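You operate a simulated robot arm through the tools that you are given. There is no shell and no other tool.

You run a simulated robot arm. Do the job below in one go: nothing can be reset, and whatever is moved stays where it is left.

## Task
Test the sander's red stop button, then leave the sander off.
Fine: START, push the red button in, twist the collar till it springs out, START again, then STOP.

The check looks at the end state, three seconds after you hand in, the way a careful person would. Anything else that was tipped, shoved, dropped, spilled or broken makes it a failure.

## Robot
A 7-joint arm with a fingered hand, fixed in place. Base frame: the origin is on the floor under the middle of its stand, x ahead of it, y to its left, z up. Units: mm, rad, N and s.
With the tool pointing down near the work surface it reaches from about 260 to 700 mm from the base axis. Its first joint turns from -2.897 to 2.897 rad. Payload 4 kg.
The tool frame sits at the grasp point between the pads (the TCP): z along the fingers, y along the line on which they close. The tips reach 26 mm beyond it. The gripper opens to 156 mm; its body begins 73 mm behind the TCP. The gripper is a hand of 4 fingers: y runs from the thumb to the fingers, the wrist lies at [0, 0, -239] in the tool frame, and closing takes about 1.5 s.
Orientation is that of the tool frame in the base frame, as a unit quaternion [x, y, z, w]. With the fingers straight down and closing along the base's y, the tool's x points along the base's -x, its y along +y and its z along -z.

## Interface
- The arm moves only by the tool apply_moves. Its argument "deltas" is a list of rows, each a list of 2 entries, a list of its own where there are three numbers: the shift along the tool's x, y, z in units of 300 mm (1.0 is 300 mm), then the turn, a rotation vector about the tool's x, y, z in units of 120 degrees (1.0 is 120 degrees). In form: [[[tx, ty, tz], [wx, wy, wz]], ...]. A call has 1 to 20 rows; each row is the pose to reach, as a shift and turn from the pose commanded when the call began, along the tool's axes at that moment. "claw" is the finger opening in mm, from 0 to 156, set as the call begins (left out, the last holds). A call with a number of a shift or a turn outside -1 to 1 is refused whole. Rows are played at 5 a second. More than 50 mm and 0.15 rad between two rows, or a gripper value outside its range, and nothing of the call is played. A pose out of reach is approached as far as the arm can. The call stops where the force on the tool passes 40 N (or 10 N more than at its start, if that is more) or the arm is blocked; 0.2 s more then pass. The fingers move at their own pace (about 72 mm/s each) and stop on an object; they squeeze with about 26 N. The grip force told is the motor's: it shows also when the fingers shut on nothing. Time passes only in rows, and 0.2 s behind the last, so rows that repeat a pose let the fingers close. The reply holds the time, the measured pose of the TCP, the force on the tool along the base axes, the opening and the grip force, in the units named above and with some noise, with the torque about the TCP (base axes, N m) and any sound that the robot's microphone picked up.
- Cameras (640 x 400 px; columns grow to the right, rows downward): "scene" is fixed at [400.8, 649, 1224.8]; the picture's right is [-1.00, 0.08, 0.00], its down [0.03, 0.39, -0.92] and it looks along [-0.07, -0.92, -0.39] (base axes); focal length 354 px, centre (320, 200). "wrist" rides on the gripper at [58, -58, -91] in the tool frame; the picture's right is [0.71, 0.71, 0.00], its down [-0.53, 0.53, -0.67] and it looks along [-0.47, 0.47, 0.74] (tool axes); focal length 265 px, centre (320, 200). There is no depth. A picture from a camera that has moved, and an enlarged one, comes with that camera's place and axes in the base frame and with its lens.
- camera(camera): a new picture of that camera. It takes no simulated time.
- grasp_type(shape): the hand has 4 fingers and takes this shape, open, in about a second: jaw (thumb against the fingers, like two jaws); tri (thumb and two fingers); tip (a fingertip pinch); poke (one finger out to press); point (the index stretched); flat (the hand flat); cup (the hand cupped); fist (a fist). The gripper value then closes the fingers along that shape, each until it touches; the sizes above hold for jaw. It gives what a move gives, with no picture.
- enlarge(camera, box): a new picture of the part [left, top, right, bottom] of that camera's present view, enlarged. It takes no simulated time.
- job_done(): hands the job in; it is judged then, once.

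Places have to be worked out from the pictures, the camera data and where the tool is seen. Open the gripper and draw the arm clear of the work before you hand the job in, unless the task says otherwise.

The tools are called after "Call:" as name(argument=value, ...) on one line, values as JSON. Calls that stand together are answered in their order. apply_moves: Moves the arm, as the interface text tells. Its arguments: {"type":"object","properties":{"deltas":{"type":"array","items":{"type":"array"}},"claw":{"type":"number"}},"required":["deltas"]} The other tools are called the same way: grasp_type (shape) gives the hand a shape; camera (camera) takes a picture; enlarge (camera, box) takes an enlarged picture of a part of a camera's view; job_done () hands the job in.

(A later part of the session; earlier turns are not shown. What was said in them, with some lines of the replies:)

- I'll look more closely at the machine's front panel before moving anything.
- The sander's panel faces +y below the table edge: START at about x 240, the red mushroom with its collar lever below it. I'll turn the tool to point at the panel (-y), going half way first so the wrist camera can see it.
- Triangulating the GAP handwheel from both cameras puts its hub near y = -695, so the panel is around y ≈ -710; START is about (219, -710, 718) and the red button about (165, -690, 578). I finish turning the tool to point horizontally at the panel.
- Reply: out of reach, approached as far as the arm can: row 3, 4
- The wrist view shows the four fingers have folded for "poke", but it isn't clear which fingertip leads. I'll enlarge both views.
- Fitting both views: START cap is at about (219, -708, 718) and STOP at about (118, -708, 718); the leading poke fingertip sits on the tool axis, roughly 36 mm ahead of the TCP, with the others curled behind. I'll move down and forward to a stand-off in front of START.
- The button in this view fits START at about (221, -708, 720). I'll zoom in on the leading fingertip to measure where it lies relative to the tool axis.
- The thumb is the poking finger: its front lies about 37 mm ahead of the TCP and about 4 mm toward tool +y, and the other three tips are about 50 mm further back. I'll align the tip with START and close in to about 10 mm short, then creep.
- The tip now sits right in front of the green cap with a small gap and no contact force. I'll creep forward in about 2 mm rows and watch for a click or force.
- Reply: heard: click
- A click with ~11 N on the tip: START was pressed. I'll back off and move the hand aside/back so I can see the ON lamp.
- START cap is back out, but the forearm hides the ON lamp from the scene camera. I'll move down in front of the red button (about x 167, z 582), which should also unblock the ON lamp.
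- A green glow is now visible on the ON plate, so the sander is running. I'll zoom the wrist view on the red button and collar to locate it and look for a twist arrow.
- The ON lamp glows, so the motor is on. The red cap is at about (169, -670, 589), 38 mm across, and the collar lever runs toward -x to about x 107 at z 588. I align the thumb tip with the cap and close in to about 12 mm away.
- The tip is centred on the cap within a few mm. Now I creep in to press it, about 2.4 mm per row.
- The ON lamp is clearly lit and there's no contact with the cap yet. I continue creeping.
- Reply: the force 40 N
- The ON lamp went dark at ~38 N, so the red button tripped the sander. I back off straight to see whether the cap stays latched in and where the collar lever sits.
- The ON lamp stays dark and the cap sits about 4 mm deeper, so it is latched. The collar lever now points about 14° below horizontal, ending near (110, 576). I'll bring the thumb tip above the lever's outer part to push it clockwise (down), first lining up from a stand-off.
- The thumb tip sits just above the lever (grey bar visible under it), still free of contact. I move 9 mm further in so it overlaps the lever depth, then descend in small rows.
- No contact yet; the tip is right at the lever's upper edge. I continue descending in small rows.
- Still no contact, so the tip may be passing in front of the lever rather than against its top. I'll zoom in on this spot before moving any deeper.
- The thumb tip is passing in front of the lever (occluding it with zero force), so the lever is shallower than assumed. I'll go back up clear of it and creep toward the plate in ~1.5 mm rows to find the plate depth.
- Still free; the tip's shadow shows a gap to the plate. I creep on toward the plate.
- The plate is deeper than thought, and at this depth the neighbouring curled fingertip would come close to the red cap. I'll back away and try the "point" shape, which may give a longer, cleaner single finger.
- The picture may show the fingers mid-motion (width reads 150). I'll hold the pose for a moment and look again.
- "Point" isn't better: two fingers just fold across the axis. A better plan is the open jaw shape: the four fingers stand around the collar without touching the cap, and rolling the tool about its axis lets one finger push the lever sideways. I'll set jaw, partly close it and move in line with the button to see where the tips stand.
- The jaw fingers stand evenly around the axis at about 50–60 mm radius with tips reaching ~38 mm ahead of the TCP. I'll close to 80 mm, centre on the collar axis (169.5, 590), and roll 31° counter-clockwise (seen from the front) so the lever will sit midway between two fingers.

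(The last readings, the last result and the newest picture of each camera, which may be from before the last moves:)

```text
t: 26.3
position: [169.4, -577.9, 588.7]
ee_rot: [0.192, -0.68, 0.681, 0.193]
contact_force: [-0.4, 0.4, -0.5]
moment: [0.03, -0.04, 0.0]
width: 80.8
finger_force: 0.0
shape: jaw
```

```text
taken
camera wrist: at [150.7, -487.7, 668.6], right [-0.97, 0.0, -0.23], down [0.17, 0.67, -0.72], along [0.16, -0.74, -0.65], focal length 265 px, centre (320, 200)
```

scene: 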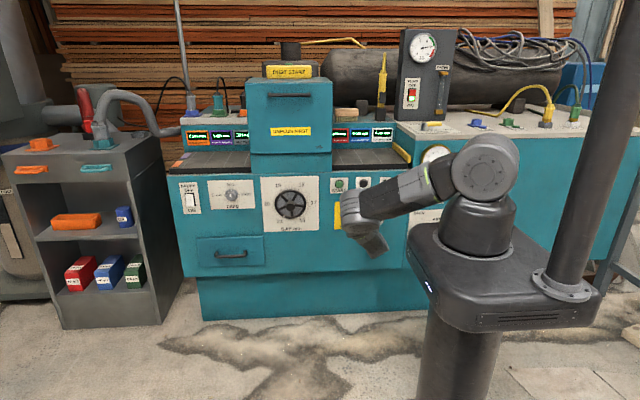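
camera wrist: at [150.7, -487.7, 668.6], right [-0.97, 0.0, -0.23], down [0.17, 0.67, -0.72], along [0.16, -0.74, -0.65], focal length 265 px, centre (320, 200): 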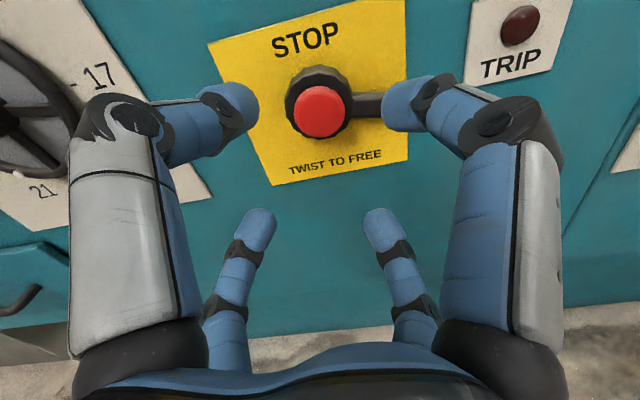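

The roll worked and gives a clear upright view. I'll zoom on the button to check centring and read the lever/collar height off the plate.

Call:
enlarge(camera="wrist", box=[200, 0, 440, 200])

```text
2.00 times, centred on (320, 100) of wrist
camera zoom: at [150.7, -487.7, 668.6], right [-0.97, 0.0, -0.23], down [0.17, 0.67, -0.72], along [0.16, -0.74, -0.65], focal length 531 px, centre (320, 400)
```

zoom: 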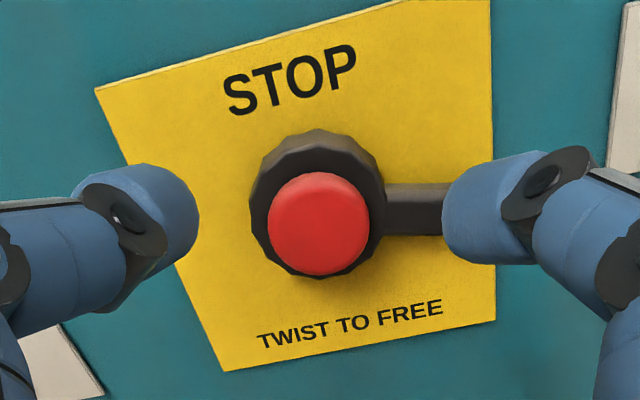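

The cap is centred on the tool axis (depth about y = -675), and the lever lies midway between two fingers with roughly 17 mm clearance each side. I advance so the fingertips surround the collar, stopping short of the plate.

Call:
apply_moves(deltas=[[[0, 0, 0.08], [0, 0, 0]], [[0, 0, 0.15], [0, 0, 0]], [[0, 0, 0.2], [0, 0, 0]], [[0, 0, 0.235], [0, 0, 0]], [[0, 0, 0.26], [0, 0, 0]], [[0, 0, 0.275], [0, 0, 0]]])

Call:
camera(camera="wrist")

```text
t: 27.7
position: [170.6, -663.5, 588.9]
ee_rot: [0.193, -0.679, 0.682, 0.191]
contact_force: [0.6, 0.2, -0.8]
moment: [-0.03, -0.01, -0.01]
width: 80.7
finger_force: 0.0
shape: jaw
```

```text
taken
camera wrist: at [150.8, -570.9, 667.8], right [-0.97, 0.0, -0.23], down [0.17, 0.67, -0.72], along [0.16, -0.74, -0.65], focal length 265 px, centre (320, 200)
```

wrist: 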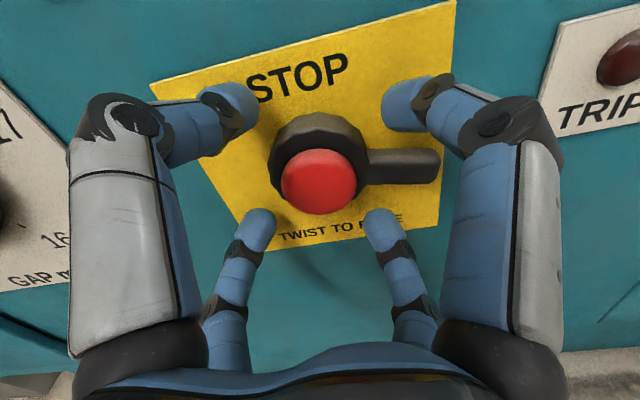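

The lever now lies cleanly between the upper-right and lower-right fingertips, with nothing touching. I creep a few mm further so the tips overlap the lever's full depth, watching for contact with the plate.

Call:
apply_moves(deltas=[[[0, 0, 0.004], [0, 0, 0]], [[0, 0, 0.008], [0, 0, 0]], [[0, 0, 0.012], [0, 0, 0]]])

Call:
enlarge(camera="wrist", box=[200, 50, 440, 250])

```text
t: 28.5
position: [171.1, -665.5, 588.4]
ee_rot: [-0.192, 0.68, -0.68, -0.193]
contact_force: [0.4, 0.6, -0.6]
moment: [0.03, 0.01, -0.01]
width: 80.8
finger_force: 0.2
shape: jaw
```

```text
2.00 times, centred on (320, 150) of wrist
camera zoom: at [151.3, -573.9, 668.4], right [-0.97, 0.0, -0.23], down [0.17, 0.67, -0.72], along [0.16, -0.74, -0.65], focal length 531 px, centre (320, 300)
```

zoom: 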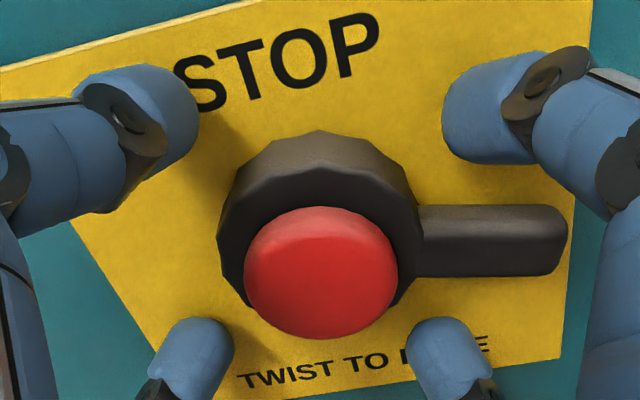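

The tips straddle the lever at its depth with no contact. I now roll clockwise (the usual release direction) in small steps so the upper-right finger comes down onto the lever.

Call:
apply_moves(deltas=[[[0, 0, 0], [0, 0, 0.03]], [[0, 0, 0], [0, 0, 0.06]], [[0, 0, 0], [0, 0, 0.09]], [[0, 0, 0], [0, 0, 0.12]], [[0, 0, 0], [0, 0, 0.15]]])

Call:
enlarge(camera="wrist", box=[200, 50, 440, 250])

```text
t: 29.7
position: [169.7, -665.3, 588.4]
ee_rot: [0.083, -0.702, 0.703, 0.083]
contact_force: [0.4, 0.2, -0.3]
moment: [-0.03, -0.02, 0.0]
width: 80.8
finger_force: 0.2
shape: jaw
```

```text
2.00 times, centred on (320, 150) of wrist
camera zoom: at [127.2, -573.7, 658.0], right [-0.85, 0.0, -0.52], down [0.39, 0.67, -0.63], along [0.35, -0.74, -0.57], focal length 531 px, centre (320, 300)
```

zoom: 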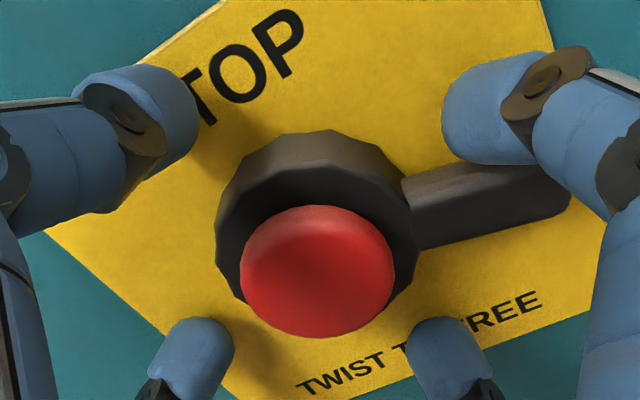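

The upper-right fingertip is now at the lever's upper edge without force. I keep rolling clockwise to push the lever down.

Call:
apply_moves(deltas=[[[0, 0, 0], [0, 0, 0.025]], [[0, 0, 0], [0, 0, 0.05]], [[0, 0, 0], [0, 0, 0.075]], [[0, 0, 0], [0, 0, 0.1]]])

Call:
enlarge(camera="wrist", box=[200, 50, 440, 250])

```text
t: 30.7
position: [171.0, -665.6, 589.7]
ee_rot: [0.009, -0.707, 0.707, 0.008]
contact_force: [-0.2, -0.3, -0.2]
moment: [0.01, 0.01, 0.0]
width: 80.3
finger_force: 0.1
shape: jaw
```

```text
2.00 times, centred on (320, 150) of wrist
camera zoom: at [113.5, -574.0, 648.1], right [-0.72, 0.0, -0.69], down [0.51, 0.67, -0.54], along [0.46, -0.74, -0.48], focal length 531 px, centre (320, 300)
```

zoom: 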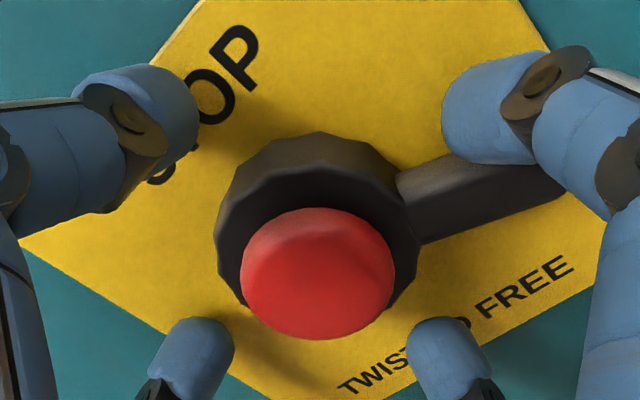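

The lever is now turning with the finger relative to the plate, with almost no resistance. I continue rolling clockwise in steps.

Call:
apply_moves(deltas=[[[0, 0, 0], [0, 0, 0.025]], [[0, 0, 0], [0, 0, 0.05]], [[0, 0, 0], [0, 0, 0.075]], [[0, 0, 0], [0, 0, 0.1]]])

Call:
enlarge(camera="wrist", box=[200, 50, 440, 250])

```text
t: 31.7
position: [169.1, -666.3, 588.2]
ee_rot: [-0.065, -0.704, 0.704, -0.064]
contact_force: [0.4, 0.8, 0.6]
moment: [-0.02, 0.01, -0.01]
width: 80.4
finger_force: 0.0
shape: jaw
```

```text
2.00 times, centred on (320, 150) of wrist
camera zoom: at [102.4, -573.8, 634.6], right [-0.57, 0.0, -0.82], down [0.61, 0.67, -0.42], along [0.55, -0.74, -0.38], focal length 531 px, centre (320, 300)
```

zoom: 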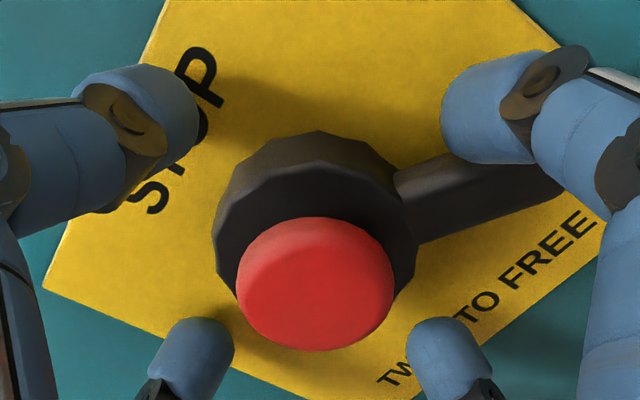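

The red cap has jumped about 5 mm toward the camera (now near y = -671, its original position), so it has sprung out. I roll back slightly to release the lever and then retreat straight out.

Call:
apply_moves(deltas=[[[0, 0, 0], [0, 0, -0.04]], [[0, 0, 0], [0, 0, -0.08]], [[0, 0, -0.03], [0, 0, -0.08]], [[0, 0, -0.1], [0, 0, -0.08]], [[0, 0, -0.2], [0, 0, -0.08]], [[0, 0, -0.3], [0, 0, -0.08]]])

Call:
camera(camera="wrist")

Call:
enlarge(camera="wrist", box=[200, 0, 440, 200])

Call:
enlarge(camera="scene", box=[300, 150, 420, 225])

```text
t: 33.1
position: [168.7, -575.9, 589.3]
ee_rot: [0.006, 0.707, -0.707, 0.006]
contact_force: [0.8, -1.0, 0.8]
moment: [0.0, 0.01, 0.01]
width: 80.7
finger_force: 0.0
shape: jaw
```

```text
taken
camera wrist: at [109.5, -483.5, 646.0], right [-0.7, 0.0, -0.72], down [0.53, 0.67, -0.52], along [0.48, -0.74, -0.46], focal length 265 px, centre (320, 200)
```

wrist: 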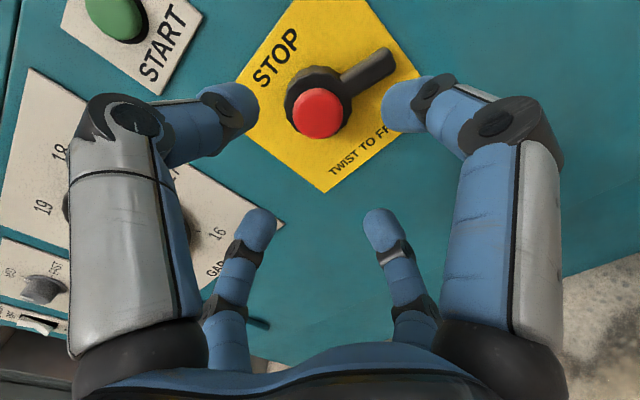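

```text
2.00 times, centred on (320, 100) of wrist
camera zoom: at [109.5, -483.5, 646.0], right [-0.7, 0.0, -0.72], down [0.53, 0.67, -0.52], along [0.48, -0.74, -0.46], focal length 531 px, centre (320, 400)
```

zoom: 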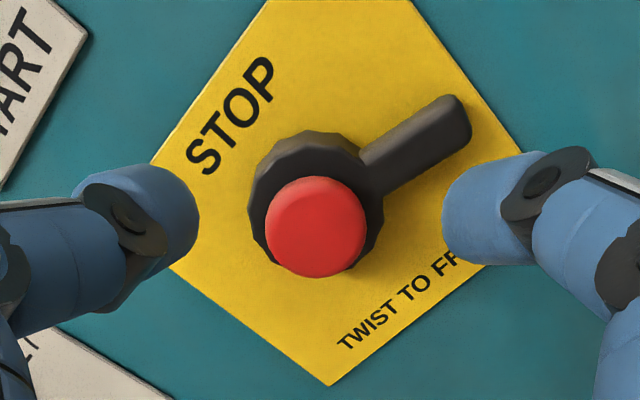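

```text
5.33 times, centred on (360, 188) of scene
camera zoom: at [400.8, 649.0, 1224.8], right [-1.0, 0.08, 0.0], down [0.03, 0.39, -0.92], along [-0.07, -0.92, -0.39], focal length 1891 px, centre (107, 267)
```

zoom: 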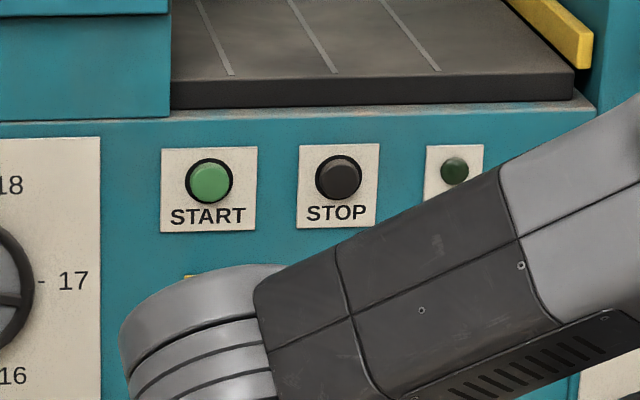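

The cap is back out at y ≈ -669 and the lever has sprung back up by itself; ON is still dark as expected. Next I return to the poke shape, undo the ~1° roll and go back in front of START.

Call:
grasp_type(shape="poke")

Call:
apply_moves(deltas=[[[-0.03, -0.075, 0.0], [0, 0, -0.0075]], [[-0.06, -0.15, 0.0], [0, 0, -0.0075]], [[-0.09, -0.225, 0.0], [0, 0, -0.0075]], [[-0.12, -0.3, 0.0], [0, 0, -0.0075]], [[-0.15, -0.375, 0.02], [0, 0, -0.0075]], [[-0.1804, -0.447, 0.05], [0, 0, -0.0075]], [[-0.1804, -0.447, 0.08], [0, 0, -0.0075]]])

Call:
camera(camera="wrist")

```text
t: 34.0
position: [169.4, -576.2, 590.0]
ee_rot: [-0.005, -0.706, 0.708, -0.005]
contact_force: [-0.2, -0.9, -0.3]
moment: [0.0, 0.01, -0.01]
width: 0.2
finger_force: 0.0
shape: poke
```

```text
t: 35.6
position: [220.4, -601.0, 723.4]
ee_rot: [0.0, 0.708, -0.707, 0.0]
contact_force: [-0.2, -0.5, 0.0]
moment: [-0.04, 0.01, 0.01]
width: 0.0
finger_force: 0.1
shape: poke
```

```text
taken
camera wrist: at [162.9, -508.3, 781.3], right [-0.71, 0.0, -0.71], down [0.53, 0.67, -0.53], along [0.47, -0.74, -0.47], focal length 265 px, centre (320, 200)
```

wrist: 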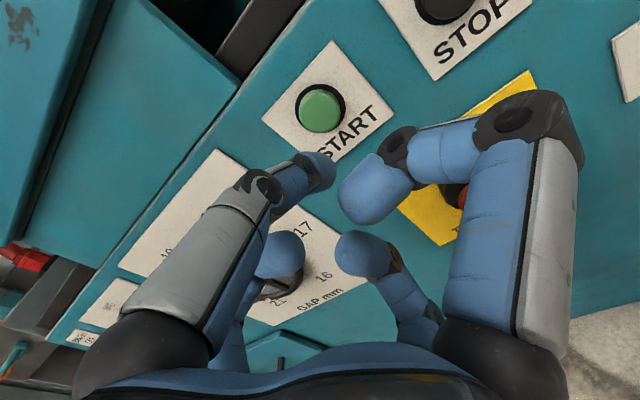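

I'm back at the same spot in front of START as the first press. I close in and press the same way, creeping to TCP y ≈ -665.

Call:
apply_moves(deltas=[[[0, 0, 0.06], [0, 0, 0]], [[0, 0, 0.12], [0, 0, 0]], [[0, 0, 0.16], [0, 0, 0]], [[0, 0, 0.18], [0, 0, 0]], [[0, 0, 0.188], [0, 0, 0]], [[0, 0, 0.196], [0, 0, 0]], [[0, 0, 0.204], [0, 0, 0]], [[0, 0, 0.212], [0, 0, 0]], [[0, 0, 0.218], [0, 0, 0]]])

```text
t: 37.6
position: [222.2, -664.5, 723.7]
ee_rot: [0.0, -0.707, 0.708, 0.0]
contact_force: [0.0, 3.5, 1.0]
moment: [0.0, -0.01, -0.03]
width: 0.1
finger_force: 0.0
shape: poke
heard: click
```

A click was heard. I retreat and drop the arm so the scene camera can see the ON lamp again.

Call:
apply_moves(deltas=[[[0, 0, -0.05], [0, 0, 0]], [[0, 0, -0.15], [0, 0, 0]], [[0, 0, -0.25], [0, 0, 0]], [[0.05, 0.12, -0.25], [0, 0, 0]], [[0.1, 0.24, -0.25], [0, 0, 0]], [[0.15, 0.36, -0.25], [0, 0, 0]], [[0.17, 0.42, -0.25], [0, 0, 0]]])

Call:
enlarge(camera="scene", box=[300, 150, 420, 225])

Call:
camera(camera="wrist")

```text
t: 39.2
position: [170.4, -589.5, 597.4]
ee_rot: [-0.001, -0.707, 0.707, 0.001]
contact_force: [-0.4, 0.1, 0.6]
moment: [-0.01, -0.01, -0.01]
width: 0.0
finger_force: 0.1
shape: poke
```

```text
5.33 times, centred on (360, 188) of scene
camera zoom: at [400.8, 649.0, 1224.8], right [-1.0, 0.08, 0.0], down [0.03, 0.39, -0.92], along [-0.07, -0.92, -0.39], focal length 1891 px, centre (107, 267)
```

zoom: 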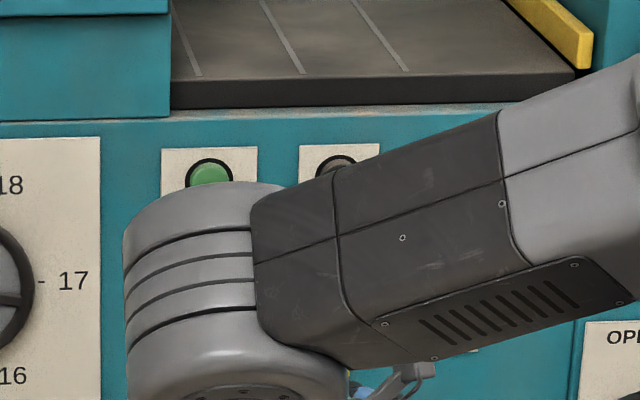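

```text
taken
camera wrist: at [112.8, -498.3, 655.7], right [-0.71, 0.0, -0.71], down [0.53, 0.67, -0.53], along [0.47, -0.74, -0.47], focal length 265 px, centre (320, 200)
```

wrist: 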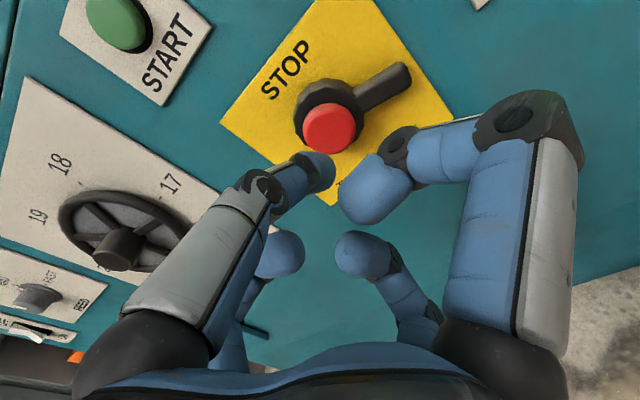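

The forearm hides the ON lamp this time. I'll move toward the STOP/ON side so the wrist camera itself sees the ON lamp.

Call:
apply_moves(deltas=[[[0.06, -0.07, -0.03], [0, 0, 0]], [[0.12, -0.14, -0.03], [0, 0, 0]], [[0.18, -0.21, -0.03], [0, 0, 0]], [[0.24, -0.28, -0.03], [0, 0, 0]], [[0.3, -0.35, -0.03], [0, 0, 0]], [[0.36, -0.43, -0.03], [0, 0, 0]]])

Call:
camera(camera="wrist")

Call:
enlarge(camera="scene", box=[300, 150, 420, 225])

```text
t: 40.6
position: [63.6, -579.5, 725.5]
ee_rot: [0.0, 0.707, -0.707, 0.001]
contact_force: [0.0, -0.5, 1.2]
moment: [-0.01, 0.0, -0.02]
width: 0.2
finger_force: 0.2
shape: poke
```

```text
taken
camera wrist: at [5.1, -487.9, 783.2], right [-0.71, 0.0, -0.71], down [0.53, 0.67, -0.53], along [0.47, -0.74, -0.47], focal length 265 px, centre (320, 200)
```

wrist: 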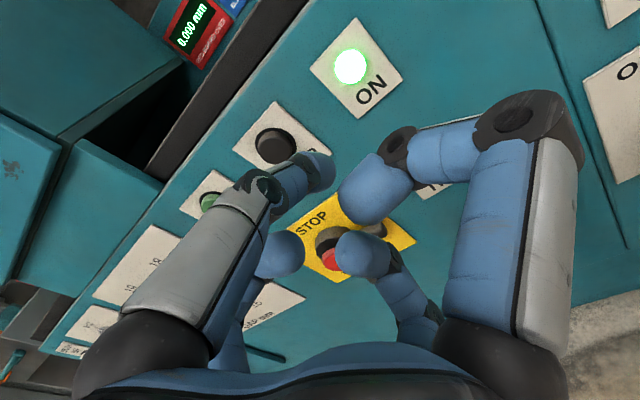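

```text
5.33 times, centred on (360, 188) of scene
camera zoom: at [400.8, 649.0, 1224.8], right [-1.0, 0.08, 0.0], down [0.03, 0.39, -0.92], along [-0.07, -0.92, -0.39], focal length 1891 px, centre (107, 267)
```

zoom: 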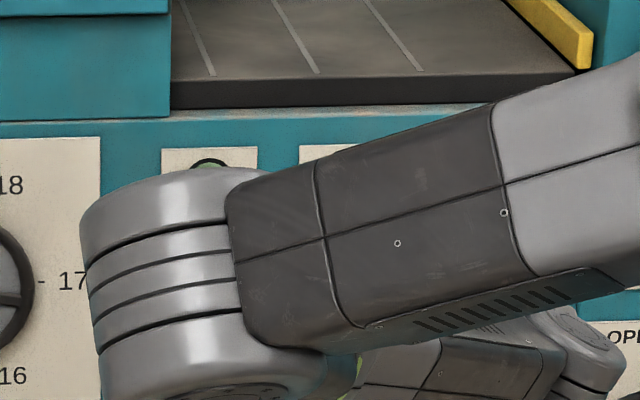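

The ON lamp is brightly lit: the sander restarted. STOP is at about (118, -690, 726); I move in front of it.

Call:
apply_moves(deltas=[[[-0.06, 0.001, 0.0], [0, 0, 0]], [[-0.12, 0.002, 0.0], [0, 0, 0]], [[-0.183, 0.003, 0.03], [0, 0, 0]], [[-0.183, 0.003, 0.1], [0, 0, 0]], [[-0.183, 0.003, 0.17], [0, 0, 0]], [[-0.183, 0.003, 0.22], [0, 0, 0]]])

Call:
camera(camera="wrist")

Call:
enlarge(camera="wrist", box=[220, 70, 420, 195])

```text
t: 42.0
position: [119.1, -646.9, 727.4]
ee_rot: [0.0, 0.707, -0.707, 0.001]
contact_force: [-0.5, -0.2, -0.3]
moment: [0.0, 0.0, -0.02]
width: 0.1
finger_force: 0.0
shape: poke
```

```text
taken
camera wrist: at [60.3, -554.4, 783.9], right [-0.71, 0.0, -0.71], down [0.53, 0.67, -0.53], along [0.47, -0.74, -0.47], focal length 265 px, centre (320, 200)
```

wrist: 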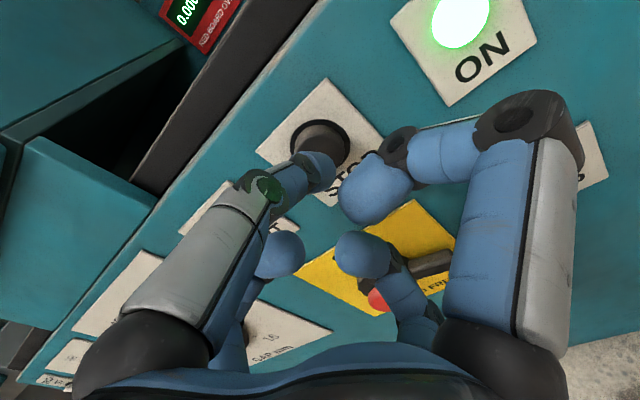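

```text
3.20 times, centred on (320, 132) of wrist
camera zoom: at [60.3, -554.4, 783.9], right [-0.71, 0.0, -0.71], down [0.53, 0.67, -0.53], along [0.47, -0.74, -0.47], focal length 849 px, centre (320, 416)
```

zoom: 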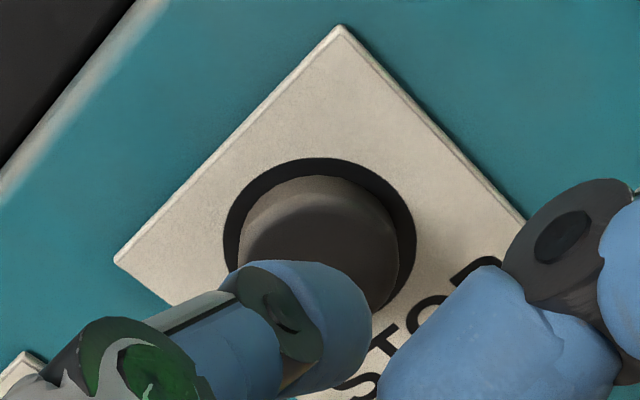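

The tip is centred on the STOP cap. I creep in to press it and watch for the click and the lamp.

Call:
apply_moves(deltas=[[[0, 0.006, 0.015], [0, 0, 0]], [[0, 0.006, 0.03], [0, 0, 0]], [[0, 0.006, 0.038], [0, 0, 0]], [[0, 0.006, 0.046], [0, 0, 0]], [[0, 0.006, 0.054], [0, 0, 0]], [[0, 0.006, 0.06], [0, 0, 0]]])

Call:
camera(camera="wrist")

```text
t: 43.4
position: [118.0, -664.5, 723.7]
ee_rot: [-0.001, 0.708, -0.707, -0.001]
contact_force: [-1.7, 5.2, 1.1]
moment: [-0.02, 0.0, -0.02]
width: 0.1
finger_force: 0.1
shape: poke
heard: click
```

```text
taken
camera wrist: at [59.5, -572.9, 781.3], right [-0.71, 0.0, -0.71], down [0.53, 0.67, -0.53], along [0.47, -0.74, -0.47], focal length 265 px, centre (320, 200)
```

wrist: 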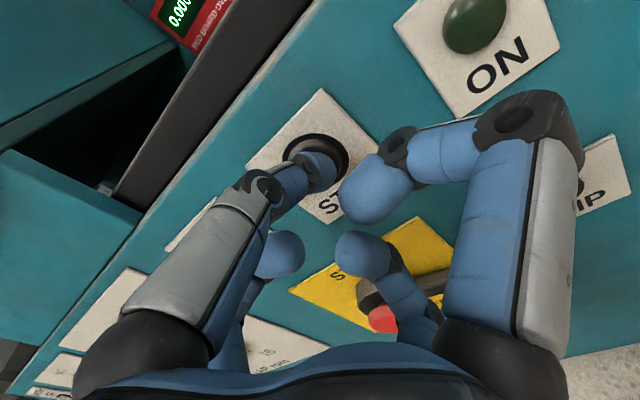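

A click, and the ON lamp in the wrist view has gone dark: the sander is stopped. I retreat well clear of the panel and then check the whole panel state.

Call:
apply_moves(deltas=[[[0, 0, -0.05], [0, 0, 0]], [[0, 0, -0.15], [0, 0, 0]], [[0, 0, -0.28], [0, 0, 0]], [[0, -0.06, -0.4], [0, 0, 0]], [[0, -0.16, -0.5], [0, 0, 0]], [[0, -0.28, -0.6], [0, 0, 0]], [[0, -0.4, -0.7], [0, 0, 0]], [[0, -0.5, -0.75], [0, 0, 0]]])

Call:
camera(camera="scene")

Call:
camera(camera="wrist")

Call:
enlarge(camera="scene", box=[300, 160, 420, 235])

```text
t: 45.2
position: [120.5, -444.5, 870.2]
ee_rot: [-0.001, -0.707, 0.708, 0.0]
contact_force: [-1.1, 0.0, 1.3]
moment: [-0.03, -0.01, 0.01]
width: 0.0
finger_force: 0.1
shape: poke
out of reach, approached as far as the arm can: row 8
```

```text
taken
```

scene: 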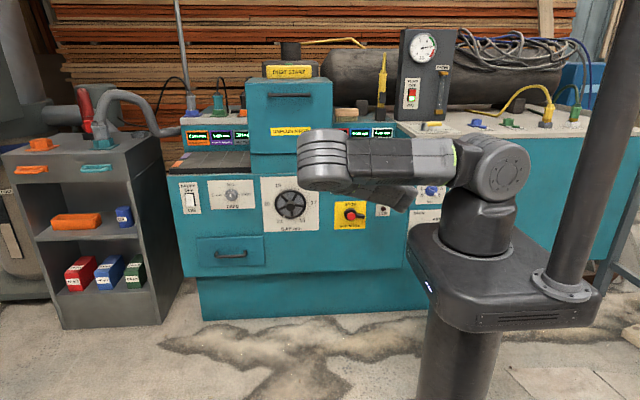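

```text
taken
camera wrist: at [62.6, -353.1, 927.2], right [-0.71, 0.0, -0.71], down [0.53, 0.67, -0.53], along [0.47, -0.75, -0.47], focal length 265 px, centre (320, 200)
```

wrist: 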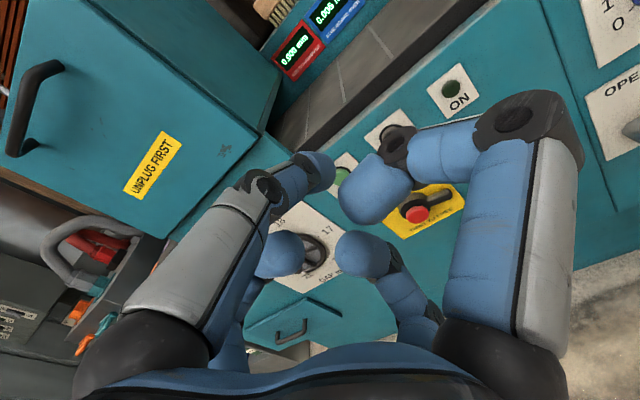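

```text
5.33 times, centred on (360, 198) of scene
camera zoom: at [400.8, 649.0, 1224.8], right [-1.0, 0.08, 0.0], down [0.03, 0.39, -0.92], along [-0.07, -0.92, -0.39], focal length 1891 px, centre (107, 213)
```

zoom: 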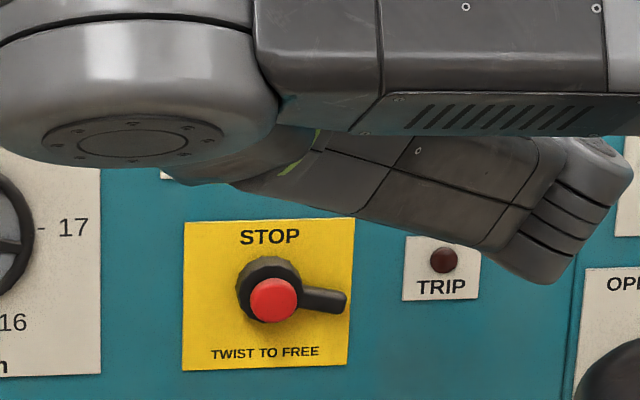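

The ON and TRIP lamps are both dark, the red cap sits out where it was at the start, and nothing else has moved. I open the hand, and then take a final look.

Call:
grasp_type(shape="jaw")

Call:
camera(camera="scene")

Call:
enlarge(camera="wrist", box=[320, 40, 560, 240])

```text
t: 46.1
position: [121.6, -445.6, 870.7]
ee_rot: [-0.002, -0.706, 0.708, 0.001]
contact_force: [-0.2, 0.3, -0.6]
moment: [0.01, 0.01, -0.02]
width: 156.1
finger_force: 0.1
shape: jaw
```

```text
taken
```

scene: 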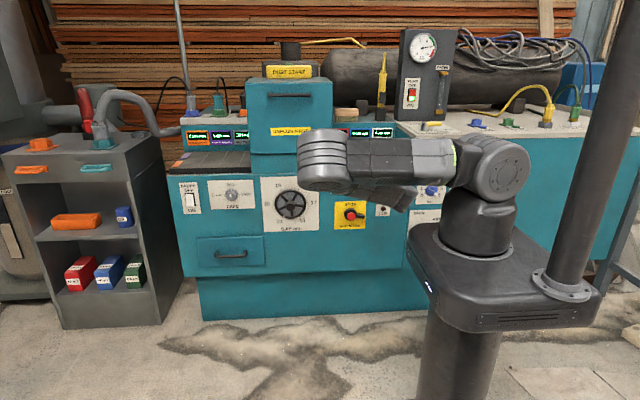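

```text
2.00 times, centred on (440, 140) of wrist
camera zoom: at [62.8, -353.6, 926.8], right [-0.71, 0.0, -0.71], down [0.53, 0.67, -0.53], along [0.47, -0.75, -0.47], focal length 531 px, centre (80, 320)
```

zoom: 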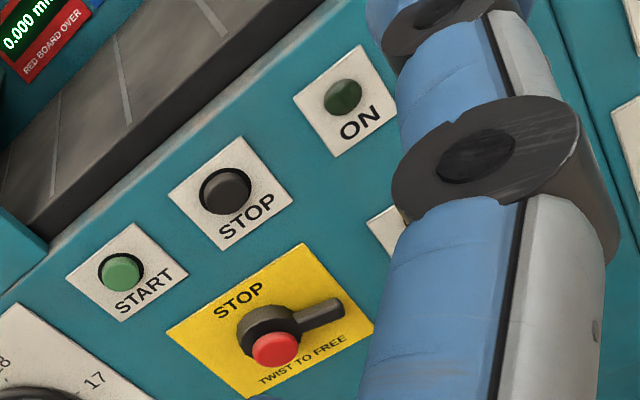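

The final views show the ON lamp dark, both push buttons out, the red button sprung out, the hand open and the arm clear of the panel. The whole sequence is done, so I hand the job in.

Call:
job_done()

```text
The job is handed in.
```

I tested the sander's red stop button, it worked, and the sander is now off. I've handed the job in.

1. **START:** the button clicked and the ON lamp lit.
2. **Red button pushed in:** the ON lamp went out. The button stayed in when I backed off.
3. **Collar twisted:** turning it clockwise by its lever made the red button spring back out to where it started.
4. **START again:** it clicked and the ON lamp lit again.
5. **STOP:** it clicked and the ON lamp went dark.

In the last pictures the ON lamp is dark and the red button is out. The collar lever rests slightly lower than at the start. I saw nothing else moved or disturbed. The hand is open and the arm is clear of the panel.
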